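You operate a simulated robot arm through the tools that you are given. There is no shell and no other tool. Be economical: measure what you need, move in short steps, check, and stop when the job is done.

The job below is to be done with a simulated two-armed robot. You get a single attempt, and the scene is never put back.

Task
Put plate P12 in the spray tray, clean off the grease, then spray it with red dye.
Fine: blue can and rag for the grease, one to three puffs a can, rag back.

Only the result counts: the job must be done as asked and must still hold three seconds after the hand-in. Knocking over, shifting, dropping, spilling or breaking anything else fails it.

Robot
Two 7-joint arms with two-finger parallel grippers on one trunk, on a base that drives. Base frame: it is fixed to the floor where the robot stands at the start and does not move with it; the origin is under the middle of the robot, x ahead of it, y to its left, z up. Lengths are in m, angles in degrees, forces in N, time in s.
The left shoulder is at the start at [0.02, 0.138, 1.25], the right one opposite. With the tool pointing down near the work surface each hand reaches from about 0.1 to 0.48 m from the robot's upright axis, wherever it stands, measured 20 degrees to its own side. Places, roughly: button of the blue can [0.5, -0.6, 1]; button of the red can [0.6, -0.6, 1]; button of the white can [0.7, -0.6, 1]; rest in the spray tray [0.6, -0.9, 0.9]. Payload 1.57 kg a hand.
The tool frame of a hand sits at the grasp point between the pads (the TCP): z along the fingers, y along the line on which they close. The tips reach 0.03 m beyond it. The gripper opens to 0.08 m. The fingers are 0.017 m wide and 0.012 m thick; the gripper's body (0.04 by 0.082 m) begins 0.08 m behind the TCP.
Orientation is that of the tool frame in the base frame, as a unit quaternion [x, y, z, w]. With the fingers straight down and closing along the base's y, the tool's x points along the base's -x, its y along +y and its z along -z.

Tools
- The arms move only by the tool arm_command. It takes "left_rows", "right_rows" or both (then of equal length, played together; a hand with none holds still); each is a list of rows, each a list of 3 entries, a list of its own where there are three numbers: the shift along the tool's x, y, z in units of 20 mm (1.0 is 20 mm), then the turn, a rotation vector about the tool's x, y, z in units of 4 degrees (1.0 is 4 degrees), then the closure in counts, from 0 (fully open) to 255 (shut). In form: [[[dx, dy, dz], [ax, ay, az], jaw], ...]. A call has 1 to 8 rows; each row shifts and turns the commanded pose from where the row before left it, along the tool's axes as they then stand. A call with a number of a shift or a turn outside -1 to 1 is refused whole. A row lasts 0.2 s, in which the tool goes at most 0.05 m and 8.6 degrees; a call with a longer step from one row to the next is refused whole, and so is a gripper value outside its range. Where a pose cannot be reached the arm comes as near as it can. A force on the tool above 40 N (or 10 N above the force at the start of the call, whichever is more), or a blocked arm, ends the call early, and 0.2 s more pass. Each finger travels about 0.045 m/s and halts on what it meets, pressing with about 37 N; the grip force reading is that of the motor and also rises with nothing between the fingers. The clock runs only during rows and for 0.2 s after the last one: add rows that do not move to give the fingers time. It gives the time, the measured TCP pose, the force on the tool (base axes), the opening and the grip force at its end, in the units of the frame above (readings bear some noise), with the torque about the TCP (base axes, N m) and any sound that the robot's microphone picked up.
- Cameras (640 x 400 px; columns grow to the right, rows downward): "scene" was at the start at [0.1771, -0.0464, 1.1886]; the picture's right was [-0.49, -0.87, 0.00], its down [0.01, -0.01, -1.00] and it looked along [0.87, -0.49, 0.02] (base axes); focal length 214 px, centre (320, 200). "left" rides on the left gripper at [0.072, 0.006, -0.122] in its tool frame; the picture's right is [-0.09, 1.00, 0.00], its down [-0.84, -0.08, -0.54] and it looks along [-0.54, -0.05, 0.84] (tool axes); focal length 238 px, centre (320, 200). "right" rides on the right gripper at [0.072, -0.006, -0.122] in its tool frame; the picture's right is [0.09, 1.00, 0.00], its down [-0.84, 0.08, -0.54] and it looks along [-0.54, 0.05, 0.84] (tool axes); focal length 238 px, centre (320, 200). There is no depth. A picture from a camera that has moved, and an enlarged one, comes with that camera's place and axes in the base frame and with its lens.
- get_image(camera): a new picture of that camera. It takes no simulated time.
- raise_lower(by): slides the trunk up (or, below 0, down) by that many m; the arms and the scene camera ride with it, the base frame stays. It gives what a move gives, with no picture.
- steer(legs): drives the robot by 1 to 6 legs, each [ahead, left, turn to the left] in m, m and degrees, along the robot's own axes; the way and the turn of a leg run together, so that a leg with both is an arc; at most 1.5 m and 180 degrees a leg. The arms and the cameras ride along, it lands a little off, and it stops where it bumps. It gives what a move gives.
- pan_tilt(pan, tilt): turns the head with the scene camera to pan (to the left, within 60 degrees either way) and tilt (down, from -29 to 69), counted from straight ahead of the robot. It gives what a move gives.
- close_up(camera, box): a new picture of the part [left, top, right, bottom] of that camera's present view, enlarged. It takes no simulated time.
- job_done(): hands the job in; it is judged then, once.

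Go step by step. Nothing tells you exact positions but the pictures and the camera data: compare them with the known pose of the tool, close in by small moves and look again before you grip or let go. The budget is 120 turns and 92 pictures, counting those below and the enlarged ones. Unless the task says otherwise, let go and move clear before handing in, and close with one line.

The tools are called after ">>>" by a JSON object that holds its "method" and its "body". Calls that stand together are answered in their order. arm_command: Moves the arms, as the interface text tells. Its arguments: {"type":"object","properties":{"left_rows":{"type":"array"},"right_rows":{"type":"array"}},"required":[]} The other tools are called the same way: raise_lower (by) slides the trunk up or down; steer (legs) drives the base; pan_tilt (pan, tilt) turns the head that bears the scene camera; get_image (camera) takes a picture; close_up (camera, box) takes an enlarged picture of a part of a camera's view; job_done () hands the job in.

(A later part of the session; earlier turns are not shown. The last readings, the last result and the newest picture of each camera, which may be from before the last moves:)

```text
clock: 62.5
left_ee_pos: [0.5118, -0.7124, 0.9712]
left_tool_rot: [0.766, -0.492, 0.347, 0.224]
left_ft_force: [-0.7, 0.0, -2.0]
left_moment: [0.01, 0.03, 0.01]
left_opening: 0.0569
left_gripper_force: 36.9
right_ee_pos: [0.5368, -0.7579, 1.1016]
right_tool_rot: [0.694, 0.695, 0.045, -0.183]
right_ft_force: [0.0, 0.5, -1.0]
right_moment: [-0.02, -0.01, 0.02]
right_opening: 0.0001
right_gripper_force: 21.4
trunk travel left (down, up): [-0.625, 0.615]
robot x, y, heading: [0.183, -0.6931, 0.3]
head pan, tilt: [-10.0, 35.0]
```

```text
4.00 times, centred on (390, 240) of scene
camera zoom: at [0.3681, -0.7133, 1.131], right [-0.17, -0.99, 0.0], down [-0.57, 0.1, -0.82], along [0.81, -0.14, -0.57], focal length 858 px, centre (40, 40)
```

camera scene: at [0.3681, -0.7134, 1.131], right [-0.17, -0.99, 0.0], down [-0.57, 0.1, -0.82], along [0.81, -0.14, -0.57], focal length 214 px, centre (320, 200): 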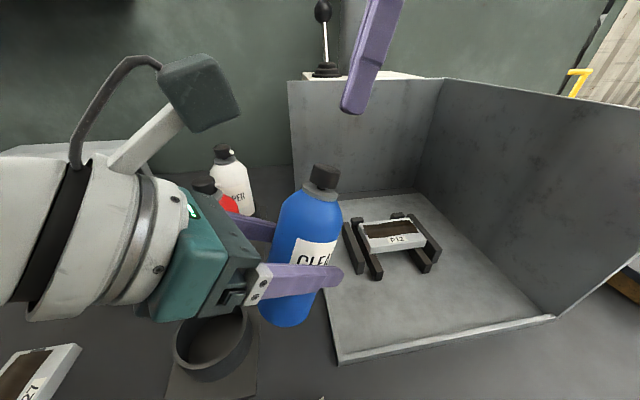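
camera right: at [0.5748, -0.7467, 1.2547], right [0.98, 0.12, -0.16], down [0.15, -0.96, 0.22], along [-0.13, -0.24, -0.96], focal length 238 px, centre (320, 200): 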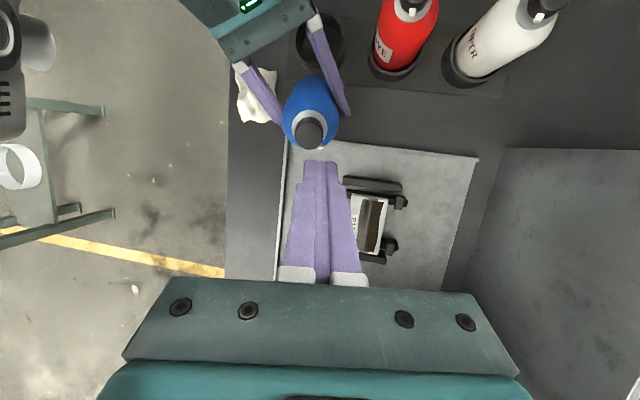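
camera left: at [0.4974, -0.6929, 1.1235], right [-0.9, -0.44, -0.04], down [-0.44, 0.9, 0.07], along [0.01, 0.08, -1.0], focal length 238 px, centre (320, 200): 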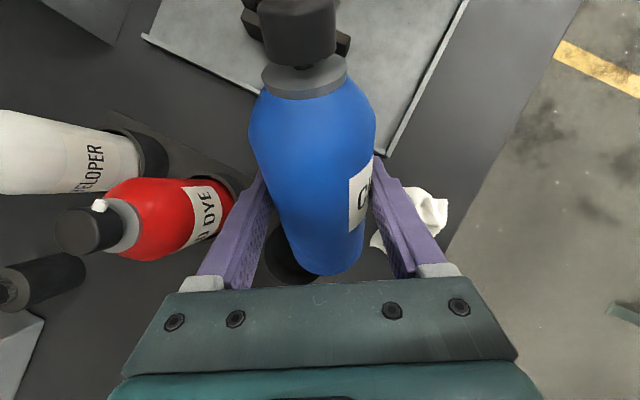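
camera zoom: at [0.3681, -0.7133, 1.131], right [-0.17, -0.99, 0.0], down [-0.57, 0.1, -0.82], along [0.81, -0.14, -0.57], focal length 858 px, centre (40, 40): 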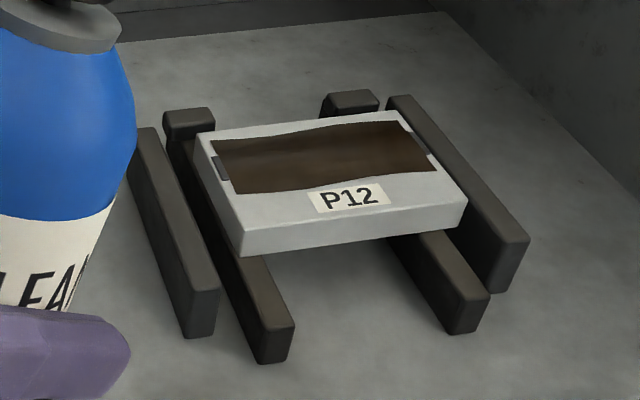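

I can't tell whether it's wet, so I'll use one more puff, aimed exactly: tilt 9° more and yaw 9.6° back, per the fitted spray direction.

>>> {"method": "arm_command", "body": {"left_rows": [[[0, 0, 0], [-0.6, 0, 0.53], 255], [[0, 0, 0], [-0.6, 0, 0.53], 255], [[0, 0, 0], [-0.6, 0, 0.53], 255], [[0, 0, 0], [0, -0.75, 0], 255], [[0, 0, 0], [0, -0.75, 0], 255], [[0, 0, 0], [0, -0.75, 0], 255], [[0, 0, 0], [0, 0, 0], 255], [[0, 0, 0], [0, 0, 0], 255]], "right_rows": [[[0, 0, 0], [0, 0, 0], 255], [[0, 0, 0], [0, 0, 0], 255], [[0, 0, 0], [0, 0, 0], 255], [[0, 0, 0], [0, 0, 0], 255], [[0, 0, 0], [0, 0, 0], 255], [[-0.32, -0.05, 0.65], [0, 0, 0], 255], [[-0.32, -0.05, 0.65], [0, 0, 0], 255], [[0, 0, 0], [0, 0, 0], 255]]}}

>>> {"method": "close_up", "body": {"camera": "scene", "box": [240, 90, 440, 290]}}

>>> {"method": "close_up", "body": {"camera": "right", "box": [250, 50, 450, 270]}}

```text
clock: 64.3
left_ee_pos: [0.5124, -0.7129, 0.9698]
left_tool_rot: [0.746, -0.573, 0.268, 0.207]
left_ft_force: [0.1, 0.0, -5.4]
left_moment: [0.11, 0.06, -0.01]
left_opening: 0.0569
left_gripper_force: 37.0
right_ee_pos: [0.5299, -0.7604, 1.073]
right_tool_rot: [0.693, 0.696, 0.047, -0.184]
right_ft_force: [0.5, 0.0, 3.3]
right_moment: [0.05, 0.01, -0.02]
right_opening: 0.0001
right_gripper_force: 21.8
trunk travel left (down, up): [-0.625, 0.615]
robot x, y, heading: [0.1866, -0.6949, 0.6]
head pan, tilt: [-10.0, 35.0]
heard: click
```

```text
2.00 times, centred on (340, 190) of scene
camera zoom: at [0.3681, -0.7132, 1.131], right [-0.17, -0.99, 0.0], down [-0.57, 0.1, -0.82], along [0.81, -0.14, -0.57], focal length 429 px, centre (280, 220)
```

zoom: 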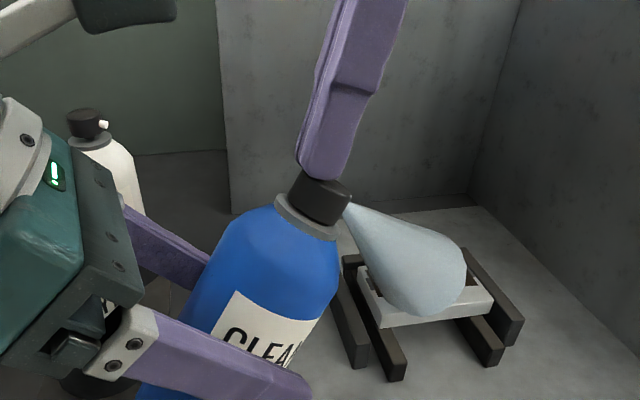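

```text
1.82 times, centred on (350, 160) of right
camera zoom: at [0.5496, -0.7318, 1.2106], right [0.98, 0.12, -0.16], down [0.16, -0.96, 0.22], along [-0.13, -0.24, -0.96], focal length 433 px, centre (266, 273)
```

zoom: 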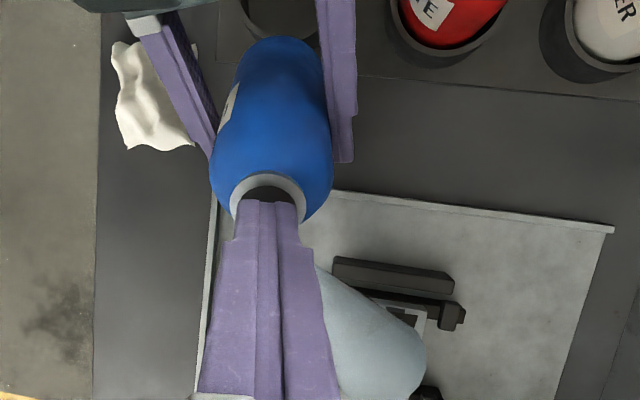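

Already sprayed, and the plume lands squarely on P12. That is the third click, so I release now.

>>> {"method": "arm_command", "body": {"right_rows": [[[0, 0, -0.8], [0, 0, 0], 255], [[0, 0, -1], [0, 0, 0], 255], [[0, 0, -1], [0, 0, 0], 255], [[0, 0, -1], [0, 0, 0], 255]]}}

>>> {"method": "close_up", "body": {"camera": "scene", "box": [330, 190, 450, 290]}}

```text
clock: 65.3
left_ee_pos: [0.5124, -0.713, 0.9693]
left_tool_rot: [0.747, -0.572, 0.27, 0.206]
left_ft_force: [-0.2, -0.5, -2.9]
left_moment: [-0.03, 0.04, 0.03]
left_opening: 0.057
left_gripper_force: 36.8
right_ee_pos: [0.5457, -0.7856, 1.1427]
right_tool_rot: [0.694, 0.695, 0.045, -0.183]
right_ft_force: [0.2, 0.3, -0.5]
right_moment: [-0.01, 0.01, 0.05]
right_opening: 0.0002
right_gripper_force: 21.4
trunk travel left (down, up): [-0.625, 0.615]
robot x, y, heading: [0.1845, -0.6932, 0.4]
head pan, tilt: [-10.0, 35.0]
```

```text
4.00 times, centred on (390, 240) of scene
camera zoom: at [0.3681, -0.7133, 1.131], right [-0.17, -0.99, 0.0], down [-0.57, 0.1, -0.82], along [0.81, -0.14, -0.57], focal length 858 px, centre (40, 40)
```

zoom: 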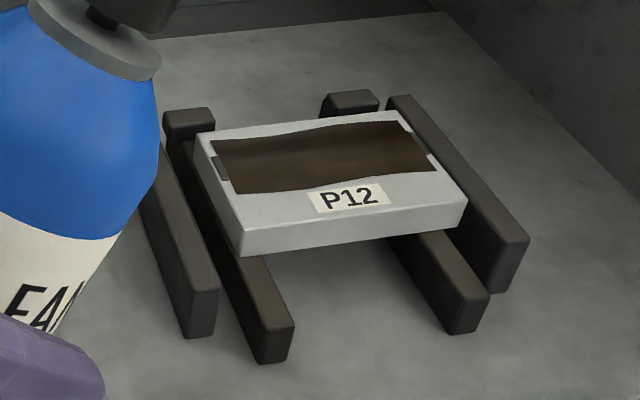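

P12's grease should be soaked. Now returning the blue can: lift, straighten to the original grip orientation, with the right hand moving away.

>>> {"method": "arm_command", "body": {"left_rows": [[[0.64, 0, -0.77], [0, 0, 0], 255], [[0.64, 0, -0.77], [0, 0, 0], 255], [[0, 0, 0], [-0.378, 0.944, 0.2625], 255], [[0, 0, 0], [-0.378, 0.944, 0.2625], 255], [[0, 0, 0], [-0.378, 0.944, 0.2625], 255], [[0, 0, 0], [-0.378, 0.944, 0.2625], 255], [[0, 0, 0], [-0.378, 0.944, 0.2625], 255], [[0, 0, 0], [-0.378, 0.944, 0.2625], 255]], "right_rows": [[[-1, 0, -0.5], [0, 0, 0], 255], [[-1, 0, -0.5], [0, 0, 0], 255], [[-1, 0, -0.5], [0, 0, 0], 255], [[0, 0, 0], [-0.5, -0.866, 0], 255], [[0, 0, 0], [-0.5, -0.866, 0], 255], [[0, 0, 0], [-0.5, -0.866, 0], 255], [[0, 0, 0], [-0.5, -0.866, 0], 255], [[0, 0, 0], [-0.5, -0.866, 0], 255]]}}

>>> {"method": "arm_command", "body": {"left_rows": [[[0, 0, 0], [-0.378, 0.944, 0.2625], 255], [[0, 0, 0], [-0.378, 0.944, 0.2625], 255], [[0, 0, 0], [0, 0, 0], 255]]}}

>>> {"method": "pan_tilt", "body": {"pan": 15, "tilt": 40}}

>>> {"method": "get_image", "body": {"camera": "scene"}}

>>> {"method": "get_image", "body": {"camera": "left"}}

```text
clock: 67.1
left_ee_pos: [0.5116, -0.7122, 1.0093]
left_tool_rot: [0.628, -0.58, 0.376, 0.359]
left_ft_force: [0.4, 0.8, -2.4]
left_moment: [-0.02, 0.02, -0.02]
left_opening: 0.0569
left_gripper_force: 36.7
right_ee_pos: [0.548, -0.8545, 1.1458]
right_tool_rot: [0.71, 0.704, -0.006, -0.021]
right_ft_force: [0.6, -0.3, 0.3]
right_moment: [-0.04, 0.0, -0.02]
right_opening: 0.0001
right_gripper_force: 20.7
trunk travel left (down, up): [-0.625, 0.615]
robot x, y, heading: [0.1824, -0.6938, 0.6]
head pan, tilt: [-10.0, 35.0]
```

```text
clock: 67.9
left_ee_pos: [0.5124, -0.7123, 1.0098]
left_tool_rot: [0.581, -0.576, 0.408, 0.405]
left_ft_force: [-0.4, -0.2, -3.7]
left_moment: [-0.04, -0.01, -0.01]
left_opening: 0.0572
left_gripper_force: 36.7
right_ee_pos: [0.5478, -0.8523, 1.1458]
right_tool_rot: [0.708, 0.706, -0.005, -0.023]
right_ft_force: [-0.5, 0.3, 0.4]
right_moment: [0.01, 0.0, -0.01]
right_opening: 0.0
right_gripper_force: 21.1
trunk travel left (down, up): [-0.625, 0.615]
robot x, y, heading: [0.182, -0.6981, 0.4]
head pan, tilt: [-10.0, 35.0]
```

```text
clock: 68.8
left_ee_pos: [0.5119, -0.7129, 1.01]
left_tool_rot: [0.582, -0.577, 0.407, 0.405]
left_ft_force: [0.6, -0.2, -2.7]
left_moment: [0.04, -0.03, 0.01]
left_opening: 0.0566
left_gripper_force: 37.0
right_ee_pos: [0.5479, -0.8522, 1.1454]
right_tool_rot: [0.707, 0.707, -0.007, -0.022]
right_ft_force: [-0.2, 0.1, -1.3]
right_moment: [-0.01, -0.01, -0.01]
right_opening: 0.0001
right_gripper_force: 21.8
trunk travel left (down, up): [-0.625, 0.615]
robot x, y, heading: [0.1796, -0.6951, 0.3]
head pan, tilt: [15.0, 40.0]
```

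```text
29 pictures are left
camera scene: at [0.3632, -0.676, 1.1234], right [0.27, -0.96, 0.0], down [-0.62, -0.17, -0.77], along [0.74, 0.2, -0.64], focal length 214 px, centre (320, 200)
```

scene: 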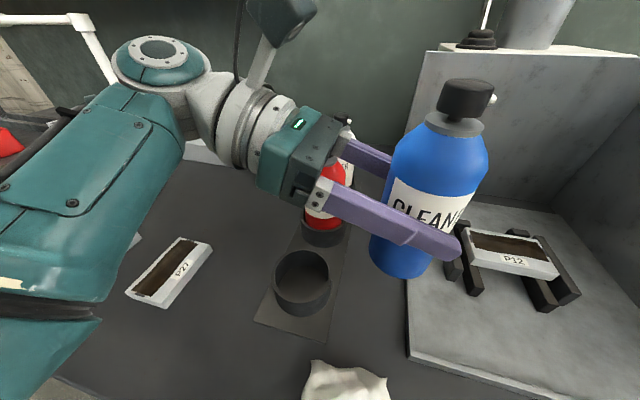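

```text
28 pictures are left
camera left: at [0.5056, -0.6223, 1.119], right [-1.0, 0.02, -0.08], down [0.07, 0.79, -0.6], along [0.05, -0.61, -0.79], focal length 238 px, centre (320, 200)
```

left: 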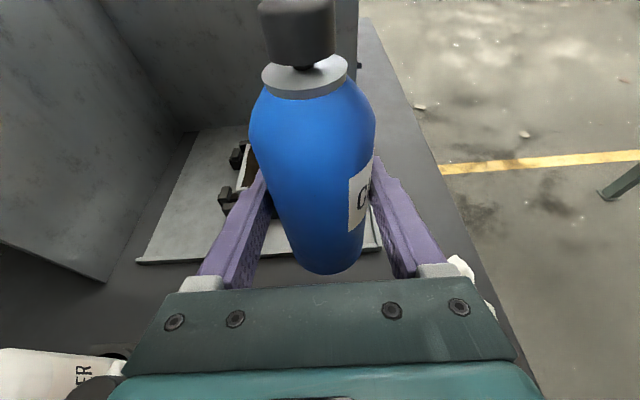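

The can is upright again. Moving it back above its holder.

>>> {"method": "arm_command", "body": {"left_rows": [[[-0.34, 0.13, -0.938], [0, 0, 0], 255], [[-0.34, 0.13, -0.938], [0, 0, 0], 255], [[-0.34, 0.13, -0.938], [0, 0, 0], 255], [[-0.34, 0.13, -0.938], [0, 0, 0], 255], [[-0.34, 0.13, -0.938], [0, 0, 0], 255], [[-0.47, 0, 0.17], [0, 0, 0], 255], [[-0.94, 0, 0.34], [0, 0, 0], 255], [[0, 0, 0], [0, 0, 0], 255]]}}

>>> {"method": "close_up", "body": {"camera": "scene", "box": [200, 100, 440, 340]}}

```text
clock: 70.6
left_ee_pos: [0.4978, -0.6108, 0.9793]
left_tool_rot: [0.582, -0.576, 0.408, 0.405]
left_ft_force: [0.8, 0.5, -2.7]
left_moment: [0.03, 0.02, -0.02]
left_opening: 0.0568
left_gripper_force: 36.9
right_ee_pos: [0.5468, -0.8512, 1.1455]
right_tool_rot: [0.706, 0.708, -0.007, -0.021]
right_ft_force: [-0.2, 0.3, 0.4]
right_moment: [0.0, 0.02, 0.01]
right_opening: 0.0
right_gripper_force: 21.0
trunk travel left (down, up): [-0.625, 0.615]
robot x, y, heading: [0.1816, -0.6948, 0.3]
head pan, tilt: [15.0, 40.0]
```

```text
1.67 times, centred on (320, 220) of scene
camera zoom: at [0.3632, -0.676, 1.1234], right [0.27, -0.96, 0.0], down [-0.62, -0.17, -0.77], along [0.74, 0.2, -0.64], focal length 358 px, centre (320, 167)
```

zoom: 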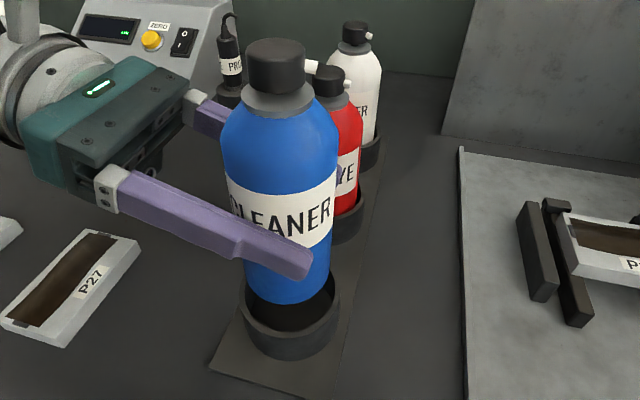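

Lined up with the holder. Lowering in with force checks.

>>> {"method": "arm_command", "body": {"left_rows": [[[-0.7, 0, 0.255], [0, 0, 0], 255], [[-0.7, 0, 0.255], [0, 0, 0], 255], [[0, 0, 0], [0, 0, 0], 255]]}}

>>> {"method": "arm_command", "body": {"left_rows": [[[-0.35, 0.02, 0.2], [0, 0, 0], 255], [[-0.25, 0.02, 0.15], [0, 0, 0], 255], [[0, 0, 0], [0, 0, 0], 255]]}}

```text
clock: 71.4
left_ee_pos: [0.4975, -0.6119, 0.9503]
left_tool_rot: [0.582, -0.576, 0.407, 0.405]
left_ft_force: [-0.8, 0.4, -2.8]
left_moment: [0.0, -0.02, -0.01]
left_opening: 0.0567
left_gripper_force: 37.1
right_ee_pos: [0.5468, -0.851, 1.1455]
right_tool_rot: [0.706, 0.708, -0.008, -0.022]
right_ft_force: [-0.8, 0.0, 0.2]
right_moment: [0.01, 0.01, -0.03]
right_opening: 0.0
right_gripper_force: 21.7
trunk travel left (down, up): [-0.625, 0.615]
robot x, y, heading: [0.1839, -0.6946, 0.2]
head pan, tilt: [15.0, 40.0]
```

```text
clock: 72.2
left_ee_pos: [0.497, -0.6155, 0.9359]
left_tool_rot: [0.582, -0.576, 0.407, 0.405]
left_ft_force: [-0.4, -0.1, -2.2]
left_moment: [0.01, -0.02, 0.0]
left_opening: 0.0572
left_gripper_force: 36.9
right_ee_pos: [0.5461, -0.8507, 1.1449]
right_tool_rot: [0.706, 0.708, -0.007, -0.021]
right_ft_force: [0.8, -0.3, 0.1]
right_moment: [-0.03, 0.01, -0.01]
right_opening: 0.0
right_gripper_force: 21.5
trunk travel left (down, up): [-0.625, 0.615]
robot x, y, heading: [0.1799, -0.6953, 0.4]
head pan, tilt: [15.0, 40.0]
```

No contact yet. A few more millimetres.

>>> {"method": "arm_command", "body": {"left_rows": [[[-0.141, 0, 0.02], [0, 0, 0], 255], [[0, 0, 0], [0, 0, 0], 255]]}}

>>> {"method": "arm_command", "body": {"left_rows": [[[-0.12, 0, 0.03], [0, 0, 0], 255], [[0, 0, 0], [0, 0, 0], 255]]}}

```text
clock: 72.8
left_ee_pos: [0.4977, -0.6151, 0.934]
left_tool_rot: [0.581, -0.577, 0.407, 0.405]
left_ft_force: [-0.1, -0.5, -2.8]
left_moment: [0.0, 0.04, -0.03]
left_opening: 0.0567
left_gripper_force: 37.1
right_ee_pos: [0.5479, -0.8503, 1.1451]
right_tool_rot: [0.706, 0.708, -0.007, -0.021]
right_ft_force: [-0.6, -1.1, 0.2]
right_moment: [-0.01, 0.01, -0.02]
right_opening: 0.0003
right_gripper_force: 21.3
trunk travel left (down, up): [-0.625, 0.615]
robot x, y, heading: [0.1827, -0.6952, 0.2]
head pan, tilt: [15.0, 40.0]
```

```text
clock: 73.4
left_ee_pos: [0.4971, -0.6142, 0.9306]
left_tool_rot: [0.582, -0.576, 0.408, 0.405]
left_ft_force: [-0.6, -0.6, -2.8]
left_moment: [-0.01, 0.02, -0.01]
left_opening: 0.0571
left_gripper_force: 36.7
right_ee_pos: [0.5462, -0.8527, 1.1462]
right_tool_rot: [0.705, 0.708, -0.008, -0.021]
right_ft_force: [-0.1, -0.2, 0.0]
right_moment: [-0.02, 0.03, 0.02]
right_opening: 0.0
right_gripper_force: 21.3
trunk travel left (down, up): [-0.625, 0.615]
robot x, y, heading: [0.1793, -0.6941, 0.4]
head pan, tilt: [15.0, 40.0]
```

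Still no contact (the can slid up slightly in the grip earlier). Continuing.

>>> {"method": "arm_command", "body": {"left_rows": [[[-0.1, 0, 0.036], [0, 0, 0], 255], [[0, 0, 0], [0, 0, 0], 255]]}}

>>> {"method": "arm_command", "body": {"left_rows": [[[-0.1, 0, 0.036], [0, 0, 0], 255], [[0, 0, 0], [0, 0, 0], 255]]}}

```text
clock: 74.0
left_ee_pos: [0.4991, -0.6144, 0.9295]
left_tool_rot: [0.581, -0.576, 0.407, 0.406]
left_ft_force: [-0.7, 0.0, -3.5]
left_moment: [0.0, -0.02, 0.01]
left_opening: 0.0571
left_gripper_force: 36.9
right_ee_pos: [0.5462, -0.8532, 1.1456]
right_tool_rot: [0.707, 0.707, -0.008, -0.021]
right_ft_force: [0.0, -0.6, 0.5]
right_moment: [0.0, -0.03, -0.03]
right_opening: 0.0
right_gripper_force: 21.2
trunk travel left (down, up): [-0.625, 0.615]
robot x, y, heading: [0.1825, -0.694, 0.5]
head pan, tilt: [15.0, 40.0]
```

```text
clock: 74.6
left_ee_pos: [0.4963, -0.6144, 0.9267]
left_tool_rot: [0.581, -0.577, 0.407, 0.405]
left_ft_force: [0.2, 0.6, -3.3]
left_moment: [0.05, 0.0, 0.0]
left_opening: 0.057
left_gripper_force: 36.8
right_ee_pos: [0.5468, -0.8519, 1.1456]
right_tool_rot: [0.706, 0.708, -0.008, -0.021]
right_ft_force: [-0.6, 0.1, 0.2]
right_moment: [0.0, -0.02, 0.0]
right_opening: 0.0001
right_gripper_force: 21.1
trunk travel left (down, up): [-0.625, 0.615]
robot x, y, heading: [0.1821, -0.6944, 0.5]
head pan, tilt: [15.0, 40.0]
```

>>> {"method": "arm_command", "body": {"left_rows": [[[-0.14, 0, 0.05], [0, 0, 0], 255], [[0, 0, 0], [0, 0, 0], 255]]}}

>>> {"method": "close_up", "body": {"camera": "scene", "box": [200, 100, 440, 340]}}

```text
clock: 75.2
left_ee_pos: [0.4981, -0.6142, 0.9238]
left_tool_rot: [0.581, -0.577, 0.407, 0.406]
left_ft_force: [0.0, 0.7, -3.4]
left_moment: [0.01, -0.01, -0.02]
left_opening: 0.0569
left_gripper_force: 37.1
right_ee_pos: [0.5472, -0.8515, 1.1461]
right_tool_rot: [0.706, 0.708, -0.008, -0.021]
right_ft_force: [-0.2, -0.6, -0.5]
right_moment: [-0.02, -0.01, -0.02]
right_opening: 0.0001
right_gripper_force: 21.8
trunk travel left (down, up): [-0.625, 0.615]
robot x, y, heading: [0.1835, -0.6979, 0.4]
head pan, tilt: [15.0, 40.0]
```

```text
1.67 times, centred on (320, 220) of scene
camera zoom: at [0.3632, -0.676, 1.1234], right [0.27, -0.96, 0.0], down [-0.62, -0.17, -0.77], along [0.74, 0.2, -0.64], focal length 358 px, centre (320, 167)
```

zoom: 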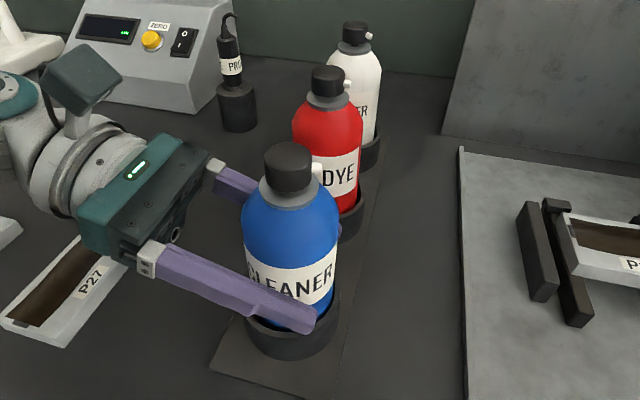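

The can is inside its holder. A couple more small steps until contact.

>>> {"method": "arm_command", "body": {"left_rows": [[[-0.14, 0, 0.05], [0, 0, 0], 255], [[0, 0, 0], [0, 0, 0], 255]]}}

>>> {"method": "arm_command", "body": {"left_rows": [[[-0.14, 0, 0.05], [0, 0, 0], 255], [[0, 0, 0], [0, 0, 0], 255]]}}

```text
clock: 75.8
left_ee_pos: [0.4972, -0.6143, 0.9241]
left_tool_rot: [0.58, -0.577, 0.408, 0.406]
left_ft_force: [-4.8, 0.8, 14.1]
left_moment: [-0.34, 0.35, -0.1]
left_opening: 0.0567
left_gripper_force: 36.8
right_ee_pos: [0.5471, -0.8517, 1.1458]
right_tool_rot: [0.706, 0.708, -0.008, -0.021]
right_ft_force: [-0.2, -0.3, 0.2]
right_moment: [0.03, -0.01, -0.03]
right_opening: 0.0
right_gripper_force: 21.2
trunk travel left (down, up): [-0.625, 0.615]
robot x, y, heading: [0.1806, -0.6962, 0.2]
head pan, tilt: [15.0, 40.0]
```

```text
clock: 76.4
left_ee_pos: [0.4991, -0.6134, 0.92]
left_tool_rot: [0.579, -0.576, 0.41, 0.406]
left_ft_force: [-8.2, 5.7, 30.3]
left_moment: [-0.16, -0.01, 0.1]
left_opening: 0.057
left_gripper_force: 36.7
right_ee_pos: [0.5478, -0.8509, 1.1463]
right_tool_rot: [0.706, 0.708, -0.008, -0.022]
right_ft_force: [0.4, 0.4, 0.2]
right_moment: [-0.01, 0.03, 0.0]
right_opening: 0.0
right_gripper_force: 21.3
trunk travel left (down, up): [-0.625, 0.615]
robot x, y, heading: [0.1805, -0.694, 0.4]
head pan, tilt: [15.0, 40.0]
```

Seated. Easing up, opening, and withdrawing straight back.

>>> {"method": "arm_command", "body": {"left_rows": [[[0.14, 0, -0.05], [0, 0, 0], 255], [[0, 0, 0], [0, 0, 0], 0], [[0, 0, 0], [0, 0, 0], 0], [[0, 0, 0], [0, 0, 0], 0], [[0, 0, -1], [0, 0, 0], 0], [[0, 0, -1], [0, 0, 0], 0], [[0, 0, -1], [0, 0, 0], 0], [[0, 0, -1], [0, 0, 0], 0]]}}

>>> {"method": "arm_command", "body": {"left_rows": [[[0, 0, -1], [0, 0, 0], 0], [[0.6, 0, -1], [0, 0, 0], 0], [[1, 0, -0.36], [0, 0, 0], 0], [[1, 0, -0.36], [0, 0, 0], 0], [[1, 0, -0.36], [0, 0, 0], 0], [[1, 0, -0.36], [0, 0, 0], 0]]}}

>>> {"method": "get_image", "body": {"camera": "scene"}}

```text
clock: 78.2
left_ee_pos: [0.4979, -0.5391, 0.9472]
left_tool_rot: [0.581, -0.576, 0.408, 0.406]
left_ft_force: [-0.1, -0.1, -0.4]
left_moment: [-0.01, 0.05, 0.0]
left_opening: 0.08
left_gripper_force: 0.0
right_ee_pos: [0.5461, -0.8523, 1.1452]
right_tool_rot: [0.706, 0.708, -0.007, -0.021]
right_ft_force: [-0.1, 1.0, -0.3]
right_moment: [0.05, 0.0, 0.0]
right_opening: 0.0
right_gripper_force: 21.3
trunk travel left (down, up): [-0.625, 0.615]
robot x, y, heading: [0.1848, -0.6969, 0.6]
head pan, tilt: [15.0, 40.0]
```

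```text
clock: 79.6
left_ee_pos: [0.4962, -0.5052, 1.0593]
left_tool_rot: [0.582, -0.576, 0.408, 0.405]
left_ft_force: [0.7, 0.6, 0.3]
left_moment: [0.01, -0.01, 0.02]
left_opening: 0.0799
left_gripper_force: 0.0
right_ee_pos: [0.5463, -0.8515, 1.1461]
right_tool_rot: [0.706, 0.707, -0.007, -0.021]
right_ft_force: [0.2, -0.9, -0.6]
right_moment: [-0.01, -0.02, -0.01]
right_opening: 0.0
right_gripper_force: 21.6
trunk travel left (down, up): [-0.625, 0.615]
robot x, y, heading: [0.182, -0.6965, 0.3]
head pan, tilt: [15.0, 40.0]
```

```text
25 pictures are left
camera scene: at [0.3634, -0.6759, 1.1234], right [0.27, -0.96, 0.0], down [-0.62, -0.17, -0.77], along [0.74, 0.2, -0.64], focal length 214 px, centre (320, 200)
```

scene: 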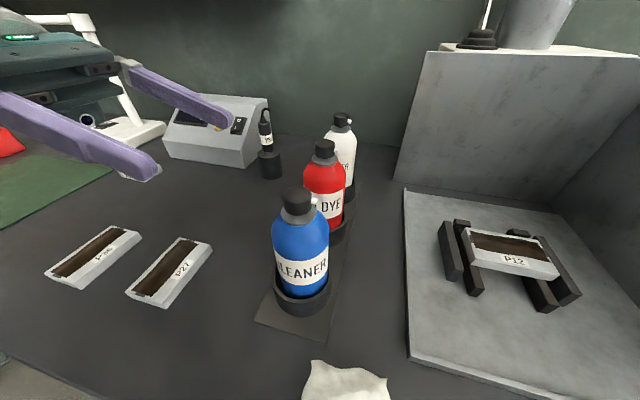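

Blue can is back in its holder. Now the rag, at about (0.405, -0.69): moving the right hand over it with fingers open.

>>> {"method": "arm_command", "body": {"right_rows": [[[0.9, -0.88, 0], [0, 0, 0], 0], [[1, -0.88, 0], [0, 0, 0], 0], [[1, -0.88, 0.5], [0, 0, 0], 0], [[1, -0.88, 1], [0, 0, 0], 0], [[1, -0.88, 1], [0, 0, 0], 0], [[1, -0.88, 1], [0, 0, 0], 0], [[1, -0.88, 1], [0, 0, 0], 0], [[1, -0.88, 1], [0, 0, 0], 0]]}}

>>> {"method": "get_image", "body": {"camera": "right"}}

```text
clock: 80.9
left_ee_pos: [0.4958, -0.5068, 1.0592]
left_tool_rot: [0.582, -0.576, 0.408, 0.404]
left_ft_force: [0.2, -0.1, -0.8]
left_moment: [0.01, -0.02, -0.01]
left_opening: 0.0801
left_gripper_force: 0.1
right_ee_pos: [0.4045, -0.7515, 1.0348]
right_tool_rot: [0.704, 0.69, -0.105, -0.132]
right_ft_force: [0.8, 0.1, 0.3]
right_moment: [0.02, 0.03, 0.03]
right_opening: 0.0799
right_gripper_force: 0.1
trunk travel left (down, up): [-0.625, 0.615]
robot x, y, heading: [0.1788, -0.699, 0.3]
head pan, tilt: [15.0, 40.0]
stopped in row 6 (right hand): the arm was blocked; the commanded pose is now the measured one
```

```text
24 pictures are left
camera right: at [0.4402, -0.685, 1.1555], right [0.94, 0.08, -0.32], down [0.23, -0.86, 0.45], along [-0.24, -0.5, -0.83], focal length 238 px, centre (320, 200)
```

right: 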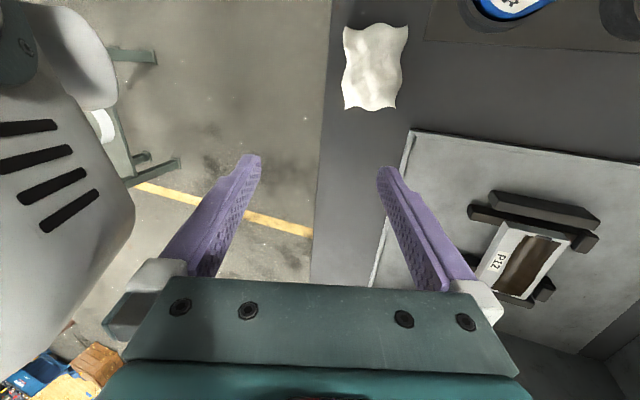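

The arm hit a joint limit too close to the body. I'll back the base off and left so the rag is in a comfortable spot, then straighten the hand.

>>> {"method": "steer", "body": {"legs": [[-0.13, 0, 0], [0, 0.12, 0]]}}

>>> {"method": "arm_command", "body": {"right_rows": [[[0, 1, -0.5], [0, 0, 0], 0], [[0, 1, 0], [-0.97, -0.11, -0.07], 0], [[0, 1, 0], [-0.97, -0.11, -0.07], 0], [[0, 1, 0], [-0.97, -0.11, -0.07], 0], [[0, 0.5, 0], [-0.97, -0.11, -0.07], 0], [[0, 0, 0], [-0.97, -0.11, -0.07], 0]]}}

```text
clock: 83.0
left_ee_pos: [0.366, -0.3878, 1.0589]
left_tool_rot: [0.581, -0.577, 0.407, 0.405]
left_ft_force: [0.6, 1.0, 0.3]
left_moment: [0.02, 0.01, -0.01]
left_opening: 0.0801
left_gripper_force: 0.0
right_ee_pos: [0.2724, -0.6325, 1.0342]
right_tool_rot: [0.704, 0.69, -0.105, -0.133]
right_ft_force: [-0.8, -0.4, 0.6]
right_moment: [0.01, 0.01, 0.02]
right_opening: 0.0797
right_gripper_force: 0.2
trunk travel left (down, up): [-0.625, 0.615]
robot x, y, heading: [0.0528, -0.577, 0.4]
head pan, tilt: [15.0, 40.0]
```

```text
clock: 84.4
left_ee_pos: [0.366, -0.3878, 1.0594]
left_tool_rot: [0.581, -0.575, 0.408, 0.406]
left_ft_force: [-0.4, 0.0, 0.5]
left_moment: [-0.04, -0.01, 0.01]
left_opening: 0.0798
left_gripper_force: 0.1
right_ee_pos: [0.3614, -0.6337, 1.0202]
right_tool_rot: [0.706, 0.708, 0.003, 0.0]
right_ft_force: [-0.1, -0.4, 0.5]
right_moment: [0.03, 0.01, -0.03]
right_opening: 0.0801
right_gripper_force: 0.0
trunk travel left (down, up): [-0.625, 0.615]
robot x, y, heading: [0.0523, -0.5794, 0.4]
head pan, tilt: [15.0, 40.0]
```

>>> {"method": "arm_command", "body": {"right_rows": [[[-0.9, 0.73, 0], [0, 0, 0], 0], [[-0.9, 0.73, 0], [0, 0, 0], 0], [[-0.9, 0.73, 0.5], [0, 0, 0], 0], [[0, 0, 1], [0, 0, 0], 0], [[0, 0, 1], [0, 0, 0], 0], [[0, 0, 0.7], [0, 0, 0], 0]]}}

>>> {"method": "get_image", "body": {"camera": "right"}}

```text
clock: 85.8
left_ee_pos: [0.3652, -0.3889, 1.0583]
left_tool_rot: [0.581, -0.575, 0.408, 0.405]
left_ft_force: [0.1, -0.4, -0.2]
left_moment: [0.0, -0.02, 0.02]
left_opening: 0.0802
left_gripper_force: 0.0
right_ee_pos: [0.407, -0.6871, 0.9577]
right_tool_rot: [0.705, 0.709, 0.003, 0.001]
right_ft_force: [0.5, 0.0, -0.4]
right_moment: [0.04, 0.0, 0.0]
right_opening: 0.0802
right_gripper_force: 0.1
trunk travel left (down, up): [-0.625, 0.615]
robot x, y, heading: [0.0526, -0.5757, 0.3]
head pan, tilt: [15.0, 40.0]
```

```text
23 pictures are left
camera right: at [0.4001, -0.6163, 1.0798], right [1.0, 0.1, 0.0], down [0.08, -0.84, 0.54], along [0.05, -0.54, -0.84], focal length 238 px, centre (320, 200)
```

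right: 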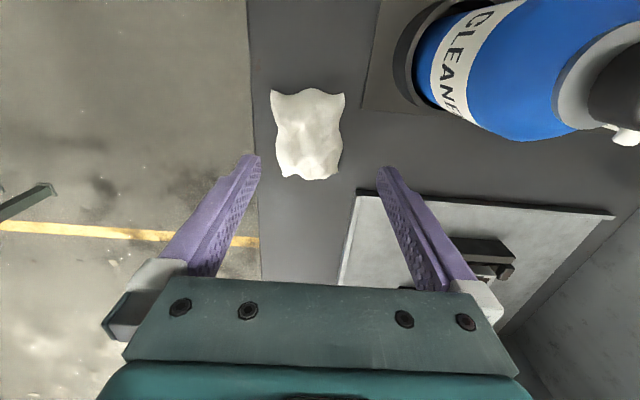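

Rag centre at about (0.396, -0.681). Shifting, lowering, and pinching it.

>>> {"method": "arm_command", "body": {"right_rows": [[[0.3, -0.55, 0.3], [0, 0, 0], 0], [[0, 0, 0.9], [0, 0, 0], 0], [[0, 0, 0.9], [0, 0, 0], 0], [[0, 0, 0.9], [0, 0, 0], 0], [[0, 0, 0.2], [0, 0, 0], 0]]}}

>>> {"method": "arm_command", "body": {"right_rows": [[[0, 0, 0], [0, 0, 0], 255], [[0, 0, 0], [0, 0, 0], 255], [[0, 0, 0], [0, 0, 0], 255], [[0, 0, 0], [0, 0, 0], 255], [[0, 0, 0], [0, 0, 0], 255], [[0, 0, 0], [0, 0, 0], 255]]}}

>>> {"method": "get_image", "body": {"camera": "right"}}

```text
clock: 87.0
left_ee_pos: [0.3646, -0.3873, 1.0574]
left_tool_rot: [0.581, -0.576, 0.408, 0.406]
left_ft_force: [-0.4, 0.4, -0.1]
left_moment: [-0.03, 0.03, -0.01]
left_opening: 0.0803
left_gripper_force: 0.2
right_ee_pos: [0.3951, -0.6827, 0.8927]
right_tool_rot: [0.706, 0.708, 0.003, 0.0]
right_ft_force: [0.0, -0.3, 0.6]
right_moment: [0.0, 0.0, 0.01]
right_opening: 0.0801
right_gripper_force: 0.1
trunk travel left (down, up): [-0.625, 0.615]
robot x, y, heading: [0.0525, -0.5755, 0.3]
head pan, tilt: [15.0, 40.0]
```

```text
clock: 88.4
left_ee_pos: [0.3661, -0.3869, 1.0578]
left_tool_rot: [0.581, -0.576, 0.408, 0.405]
left_ft_force: [-0.2, 0.2, 0.5]
left_moment: [-0.02, -0.04, 0.02]
left_opening: 0.0799
left_gripper_force: 0.0
right_ee_pos: [0.3966, -0.6825, 0.892]
right_tool_rot: [0.706, 0.709, 0.001, -0.001]
right_ft_force: [-0.3, -0.5, 0.0]
right_moment: [0.02, 0.01, 0.02]
right_opening: 0.0424
right_gripper_force: 36.9
trunk travel left (down, up): [-0.625, 0.615]
robot x, y, heading: [0.0549, -0.578, 0.5]
head pan, tilt: [15.0, 40.0]
```

```text
22 pictures are left
camera right: at [0.3892, -0.611, 1.0151], right [1.0, 0.1, 0.0], down [0.08, -0.84, 0.54], along [0.05, -0.54, -0.84], focal length 238 px, centre (320, 200)
```

right: 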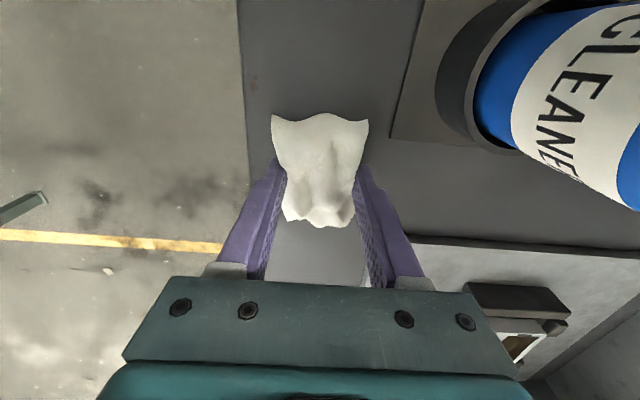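

Rag gripped. Lifting it and driving back to the tray.

>>> {"method": "arm_command", "body": {"right_rows": [[[0, 0, -0.7], [0, 0, 0], 255], [[0, 0, -1], [0, 0, 0], 255], [[0, 0, -1], [0, 0, 0], 255], [[0, 0, -1], [0, 0, 0], 255], [[0, 0, -1], [0, 0, 0], 255], [[0, 0, -1], [0, 0, 0], 255], [[0, 0, -1], [0, 0, 0], 255], [[0, 0, -1], [0, 0, 0], 255]]}}

>>> {"method": "steer", "body": {"legs": [[0, -0.12, 0], [0.13, 0, 0]]}}

>>> {"method": "pan_tilt", "body": {"pan": -20, "tilt": 38}}

```text
clock: 90.2
left_ee_pos: [0.3659, -0.3878, 1.0591]
left_tool_rot: [0.581, -0.576, 0.407, 0.405]
left_ft_force: [0.6, 0.0, -0.1]
left_moment: [-0.04, -0.01, -0.03]
left_opening: 0.0801
left_gripper_force: 0.1
right_ee_pos: [0.3956, -0.6827, 1.0467]
right_tool_rot: [0.706, 0.708, 0.001, -0.001]
right_ft_force: [-0.8, 0.5, -0.8]
right_moment: [0.0, 0.0, -0.04]
right_opening: 0.042
right_gripper_force: 37.1
trunk travel left (down, up): [-0.625, 0.615]
robot x, y, heading: [0.0509, -0.5799, 0.2]
head pan, tilt: [15.0, 40.0]
```

```text
clock: 92.3
left_ee_pos: [0.4979, -0.5067, 1.0581]
left_tool_rot: [0.581, -0.576, 0.408, 0.406]
left_ft_force: [1.0, 1.1, -0.4]
left_moment: [0.01, -0.03, 0.01]
left_opening: 0.0798
left_gripper_force: 0.1
right_ee_pos: [0.5275, -0.8007, 1.0466]
right_tool_rot: [0.705, 0.709, 0.002, -0.001]
right_ft_force: [-0.5, -0.3, 0.3]
right_moment: [0.01, -0.01, 0.0]
right_opening: 0.0412
right_gripper_force: 36.5
trunk travel left (down, up): [-0.625, 0.615]
robot x, y, heading: [0.1826, -0.6997, 0.6]
head pan, tilt: [15.0, 40.0]
```

```text
clock: 93.3
left_ee_pos: [0.4969, -0.5046, 1.0586]
left_tool_rot: [0.582, -0.576, 0.408, 0.405]
left_ft_force: [0.7, 0.5, 0.5]
left_moment: [0.02, -0.01, -0.02]
left_opening: 0.0799
left_gripper_force: 0.0
right_ee_pos: [0.5265, -0.8002, 1.0457]
right_tool_rot: [0.705, 0.709, 0.002, -0.001]
right_ft_force: [0.7, 0.6, -0.3]
right_moment: [0.0, 0.0, 0.02]
right_opening: 0.0412
right_gripper_force: 37.3
trunk travel left (down, up): [-0.625, 0.615]
robot x, y, heading: [0.1837, -0.7007, 0.8]
head pan, tilt: [-20.0, 38.0]
```

>>> {"method": "arm_command", "body": {"right_rows": [[[-0.63, 0.77, 0], [0, 0, 0], 255], [[-0.63, 0.77, 0.2], [0, 0, 0], 255], [[-0.63, 0.77, 0.5], [0, 0, 0], 255], [[-0.63, 0.77, 0.5], [0, 0, 0], 255], [[-0.63, 0.77, 0.5], [0, 0, 0], 255], [[0, 0, 1], [0, 0, 0], 255], [[0, 0, 1], [0, 0, 0], 255], [[0, 0, 0.9], [0, 0, 0], 255]]}}

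>>> {"method": "get_image", "body": {"camera": "scene"}}

```text
clock: 95.1
left_ee_pos: [0.497, -0.5053, 1.0585]
left_tool_rot: [0.581, -0.576, 0.408, 0.406]
left_ft_force: [0.4, 0.3, 0.6]
left_moment: [-0.01, 0.0, 0.01]
left_opening: 0.0799
left_gripper_force: 0.1
right_ee_pos: [0.6031, -0.8626, 0.955]
right_tool_rot: [0.705, 0.709, 0.002, 0.0]
right_ft_force: [0.1, -0.4, 0.4]
right_moment: [0.01, 0.0, 0.02]
right_opening: 0.041
right_gripper_force: 37.0
trunk travel left (down, up): [-0.625, 0.615]
robot x, y, heading: [0.186, -0.701, 0.6]
head pan, tilt: [-20.0, 38.0]
```

```text
21 pictures are left
camera scene: at [0.3635, -0.7277, 1.1264], right [-0.33, -0.94, 0.0], down [-0.58, 0.21, -0.79], along [0.74, -0.26, -0.62], focal length 214 px, centre (320, 200)
```

scene: 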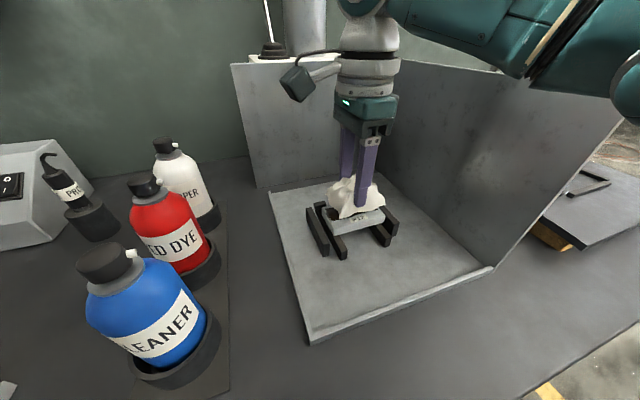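

The rag is right above P12. Lowering until it presses lightly.

>>> {"method": "arm_command", "body": {"right_rows": [[[0, 0, 0.6], [0, 0, 0], 255], [[0, 0, 0.4], [0, 0, 0], 255], [[0, 0, 0], [0, 0, 0], 255]]}}

>>> {"method": "arm_command", "body": {"right_rows": [[[0, 0, 0.15], [0, 0, 0], 255], [[0, 0, 0], [0, 0, 0], 255]]}}

>>> {"method": "arm_command", "body": {"right_rows": [[[0, 0, 0.1], [0, 0, 0], 255], [[0, 0, 0], [0, 0, 0], 255]]}}

```text
clock: 95.9
left_ee_pos: [0.4967, -0.5048, 1.0573]
left_tool_rot: [0.582, -0.576, 0.408, 0.405]
left_ft_force: [1.0, -0.2, -0.1]
left_moment: [0.0, -0.01, 0.01]
left_opening: 0.08
left_gripper_force: 0.1
right_ee_pos: [0.6038, -0.8616, 0.9337]
right_tool_rot: [0.706, 0.709, 0.002, 0.0]
right_ft_force: [0.8, 0.0, -0.6]
right_moment: [0.04, -0.02, 0.02]
right_opening: 0.0409
right_gripper_force: 36.6
trunk travel left (down, up): [-0.625, 0.615]
robot x, y, heading: [0.1828, -0.6946, 0.4]
head pan, tilt: [-20.0, 38.0]
```

```text
clock: 96.5
left_ee_pos: [0.4968, -0.5066, 1.0584]
left_tool_rot: [0.581, -0.576, 0.408, 0.406]
left_ft_force: [-1.4, 0.0, 0.0]
left_moment: [-0.03, 0.05, -0.01]
left_opening: 0.0801
left_gripper_force: 0.0
right_ee_pos: [0.6055, -0.8628, 0.9341]
right_tool_rot: [0.704, 0.71, 0.004, -0.001]
right_ft_force: [-11.3, 1.4, 30.1]
right_moment: [-0.3, 0.67, -0.02]
right_opening: 0.041
right_gripper_force: 37.0
trunk travel left (down, up): [-0.625, 0.615]
robot x, y, heading: [0.1813, -0.6944, 0.5]
head pan, tilt: [-20.0, 38.0]
```

```text
clock: 96.9
left_ee_pos: [0.4966, -0.5071, 1.0577]
left_tool_rot: [0.581, -0.576, 0.408, 0.406]
left_ft_force: [0.0, 0.2, 0.0]
left_moment: [-0.01, -0.02, 0.0]
left_opening: 0.0801
left_gripper_force: 0.1
right_ee_pos: [0.6056, -0.8633, 0.9338]
right_tool_rot: [0.704, 0.71, 0.002, 0.0]
right_ft_force: [-6.0, -0.9, 15.5]
right_moment: [-0.19, 0.37, 0.01]
right_opening: 0.0408
right_gripper_force: 37.4
trunk travel left (down, up): [-0.625, 0.615]
robot x, y, heading: [0.1843, -0.6961, 0.3]
head pan, tilt: [-20.0, 38.0]
stopped in row 1 (right hand): the force on the tool passed its limit at 47 N (the readings are from after the stop); the commanded pose is now the measured one
```

Contact at z≈0.934. Easing to a light press and wiping back and forth along the grease.

>>> {"method": "arm_command", "body": {"right_rows": [[[0.6, 0, -0.04], [0, 0, 0], 255], [[0.6, 0, 0], [0, 0, 0], 255], [[-0.8, 0, 0], [0, 0, 0], 255], [[-0.8, 0, 0], [0, 0, 0], 255], [[-0.8, 0, 0], [0, 0, 0], 255], [[0.8, 0, 0], [0, 0, 0], 255], [[0.8, 0, 0], [0, 0, 0], 255], [[0.8, 0, 0], [0, 0, 0], 255]]}}

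>>> {"method": "close_up", "body": {"camera": "scene", "box": [290, 150, 420, 270]}}

```text
clock: 98.7
left_ee_pos: [0.497, -0.5068, 1.058]
left_tool_rot: [0.581, -0.576, 0.407, 0.405]
left_ft_force: [-0.2, 0.3, -0.1]
left_moment: [-0.01, -0.04, 0.01]
left_opening: 0.08
left_gripper_force: 0.1
right_ee_pos: [0.6046, -0.8381, 0.9341]
right_tool_rot: [0.704, 0.71, 0.002, 0.0]
right_ft_force: [0.5, -0.7, 2.1]
right_moment: [-0.08, 0.02, 0.04]
right_opening: 0.041
right_gripper_force: 36.6
trunk travel left (down, up): [-0.625, 0.615]
robot x, y, heading: [0.1821, -0.6942, 0.6]
head pan, tilt: [-20.0, 38.0]
```

```text
3.33 times, centred on (355, 210) of scene
camera zoom: at [0.3635, -0.7278, 1.1265], right [-0.33, -0.94, 0.0], down [-0.58, 0.21, -0.79], along [0.74, -0.26, -0.62], focal length 715 px, centre (203, 167)
```

zoom: 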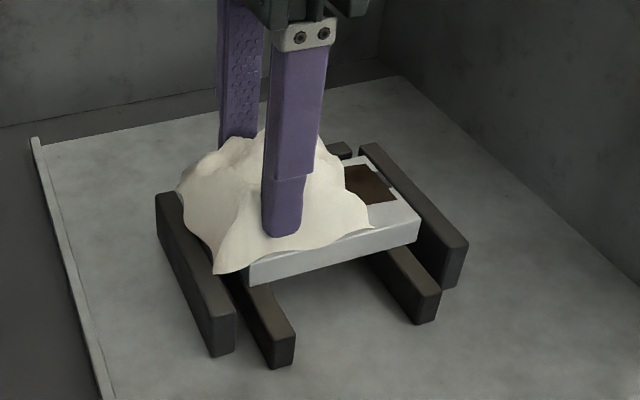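

Grease still shows at the uncovered end; force was light. Pressing a bit more and wiping longer strokes.

>>> {"method": "arm_command", "body": {"right_rows": [[[-0.9, 0, 0.05], [0, 0, 0], 255], [[-0.9, 0, 0], [0, 0, 0], 255], [[-0.9, 0, 0], [0, 0, 0], 255], [[0, 0.3, 0], [0, 0, 0], 255], [[0.9, 0, 0], [0, 0, 0], 255], [[0.9, 0, 0], [0, 0, 0], 255], [[0.9, 0, 0], [0, 0, 0], 255]]}}

>>> {"method": "arm_command", "body": {"right_rows": [[[-0.9, 0, 0], [0, 0, 0], 255], [[-0.9, 0, 0], [0, 0, 0], 255], [[-0.9, 0, 0], [0, 0, 0], 255], [[0, -0.4, 0], [0, 0, 0], 255], [[0.9, 0, 0], [0, 0, 0], 255], [[0.9, 0, 0], [0, 0, 0], 255], [[0.9, 0, 0], [0, 0, 0], 255]]}}

>>> {"method": "close_up", "body": {"camera": "scene", "box": [290, 150, 420, 270]}}

```text
clock: 100.3
left_ee_pos: [0.498, -0.5071, 1.0592]
left_tool_rot: [0.581, -0.576, 0.408, 0.405]
left_ft_force: [-0.2, 0.2, 0.2]
left_moment: [0.04, 0.04, 0.0]
left_opening: 0.0798
left_gripper_force: 0.0
right_ee_pos: [0.6128, -0.8382, 0.934]
right_tool_rot: [0.705, 0.709, 0.003, 0.0]
right_ft_force: [0.6, -4.1, 15.3]
right_moment: [-0.12, 0.32, 0.13]
right_opening: 0.0409
right_gripper_force: 36.7
trunk travel left (down, up): [-0.625, 0.615]
robot x, y, heading: [0.1841, -0.6983, 0.5]
head pan, tilt: [-20.0, 38.0]
```

```text
clock: 101.9
left_ee_pos: [0.4978, -0.5077, 1.0589]
left_tool_rot: [0.581, -0.576, 0.408, 0.405]
left_ft_force: [0.5, 0.0, 0.4]
left_moment: [0.02, 0.0, -0.03]
left_opening: 0.0802
left_gripper_force: 0.0
right_ee_pos: [0.6048, -0.8388, 0.9349]
right_tool_rot: [0.704, 0.71, 0.003, 0.0]
right_ft_force: [-0.2, -4.4, 11.9]
right_moment: [-0.13, 0.2, 0.11]
right_opening: 0.041
right_gripper_force: 36.7
trunk travel left (down, up): [-0.625, 0.615]
robot x, y, heading: [0.1819, -0.698, 0.4]
head pan, tilt: [-20.0, 38.0]
```

```text
3.33 times, centred on (355, 210) of scene
camera zoom: at [0.3642, -0.7287, 1.1266], right [-0.33, -0.94, 0.0], down [-0.58, 0.2, -0.79], along [0.74, -0.26, -0.61], focal length 715 px, centre (203, 167)
```

zoom: 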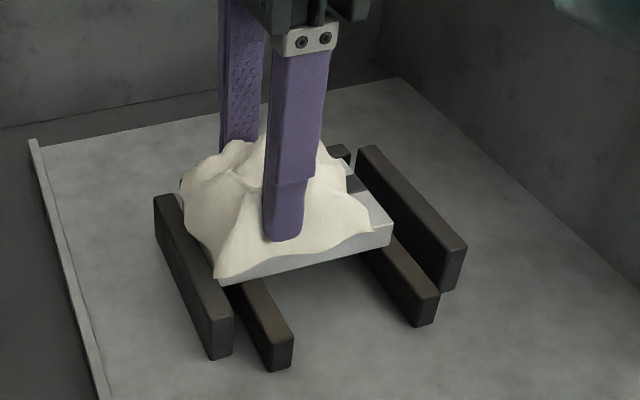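

The grease is coming off, but the last strokes dragged the plate ~1 cm toward the left guide. I do one stroke back in −y with the same pressure, then lift to look.

>>> {"method": "arm_command", "body": {"right_rows": [[[-0.6, 0, 0], [0, 0, 0], 255], [[-0.6, 0, 0], [0, 0, 0], 255], [[-0.6, 0, 0], [0, 0, 0], 255], [[0, 0, -1], [0, 0, 0], 255], [[0, 0, -1], [0, 0, 0], 255], [[0, 0, -1], [0, 0, 0], 255], [[0, 0, -1], [0, 0, 0], 255]]}}

>>> {"method": "close_up", "body": {"camera": "scene", "box": [290, 150, 420, 270]}}

```text
clock: 103.5
left_ee_pos: [0.4967, -0.5063, 1.0587]
left_tool_rot: [0.582, -0.575, 0.408, 0.405]
left_ft_force: [0.2, 0.5, 0.1]
left_moment: [-0.01, -0.05, -0.01]
left_opening: 0.0797
left_gripper_force: 0.1
right_ee_pos: [0.6033, -0.8832, 1.0119]
right_tool_rot: [0.711, 0.703, -0.001, 0.001]
right_ft_force: [-0.4, 0.7, -0.5]
right_moment: [0.0, 0.0, 0.01]
right_opening: 0.0407
right_gripper_force: 36.9
trunk travel left (down, up): [-0.625, 0.615]
robot x, y, heading: [0.1808, -0.6981, 0.4]
head pan, tilt: [-20.0, 38.0]
```

```text
3.33 times, centred on (355, 210) of scene
camera zoom: at [0.3685, -0.7246, 1.1376], right [-0.29, -0.96, 0.0], down [-0.49, 0.15, -0.86], along [0.82, -0.25, -0.51], focal length 715 px, centre (203, 167)
```

zoom: 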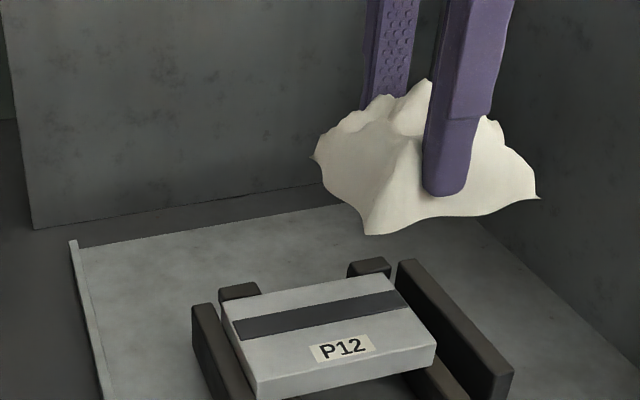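

P12 is clean. Now raising and pulling the rag back, driving to the rag's place, and hovering over it.

>>> {"method": "arm_command", "body": {"right_rows": [[[0, 0, -1], [0, 0, 0], 255], [[0, 0, -0.8], [0, 0, 0], 255], [[0.8, -0.77, 0], [0, 0, 0], 255], [[0.85, -0.77, 0], [0, 0, 0], 255], [[0.85, -0.77, 0], [0, 0, 0], 255], [[0.85, -0.77, 0], [0, 0, 0], 255], [[0.85, -0.77, 0], [0, 0, 0], 255]]}}

>>> {"method": "pan_tilt", "body": {"pan": -15, "tilt": 42}}

>>> {"method": "get_image", "body": {"camera": "scene"}}

>>> {"method": "steer", "body": {"legs": [[-0.13, 0, 0], [0, 0.12, 0]]}}

```text
clock: 105.1
left_ee_pos: [0.4958, -0.5064, 1.0591]
left_tool_rot: [0.582, -0.576, 0.407, 0.405]
left_ft_force: [0.3, -0.2, 0.2]
left_moment: [0.01, -0.04, 0.0]
left_opening: 0.08
left_gripper_force: 0.2
right_ee_pos: [0.6151, -0.8109, 1.0143]
right_tool_rot: [0.707, 0.707, 0.004, 0.002]
right_ft_force: [0.5, 0.5, -0.7]
right_moment: [0.01, -0.01, 0.01]
right_opening: 0.0409
right_gripper_force: 37.2
right hand out of reach, approached as far as the arm can: row 1, 2, 3, 4, 5, 6, 7
trunk travel left (down, up): [-0.625, 0.615]
robot x, y, heading: [0.1809, -0.6946, 0.5]
head pan, tilt: [-20.0, 38.0]
```

```text
clock: 105.7
left_ee_pos: [0.497, -0.5059, 1.0588]
left_tool_rot: [0.582, -0.576, 0.408, 0.405]
left_ft_force: [0.6, -1.1, -0.5]
left_moment: [0.0, 0.02, 0.01]
left_opening: 0.0799
left_gripper_force: 0.1
right_ee_pos: [0.613, -0.8067, 1.0132]
right_tool_rot: [0.705, 0.709, 0.004, 0.001]
right_ft_force: [-0.2, 0.0, -0.2]
right_moment: [0.0, -0.03, -0.02]
right_opening: 0.0409
right_gripper_force: 37.6
trunk travel left (down, up): [-0.625, 0.615]
robot x, y, heading: [0.1824, -0.6975, 0.5]
head pan, tilt: [-15.0, 42.0]
```

```text
17 pictures are left
camera scene: at [0.3566, -0.7266, 1.1133], right [-0.35, -0.94, 0.0], down [-0.69, 0.26, -0.68], along [0.64, -0.24, -0.73], focal length 214 px, centre (320, 200)
```

scene: 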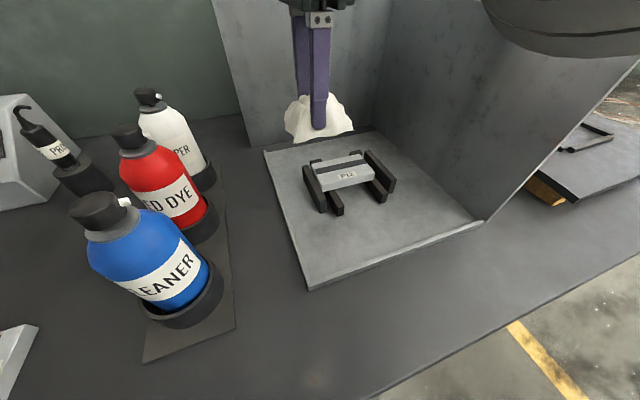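

```text
clock: 107.9
left_ee_pos: [0.3637, -0.3872, 1.0583]
left_tool_rot: [0.581, -0.576, 0.407, 0.405]
left_ft_force: [-0.5, -0.7, -0.2]
left_moment: [0.04, 0.01, 0.03]
left_opening: 0.08
left_gripper_force: 0.1
right_ee_pos: [0.4822, -0.688, 1.0124]
right_tool_rot: [0.705, 0.709, 0.003, 0.001]
right_ft_force: [0.3, -0.1, -0.5]
right_moment: [-0.01, 0.0, 0.0]
right_opening: 0.0405
right_gripper_force: 37.3
trunk travel left (down, up): [-0.625, 0.615]
robot x, y, heading: [0.0536, -0.574, 0.6]
head pan, tilt: [-15.0, 42.0]
```

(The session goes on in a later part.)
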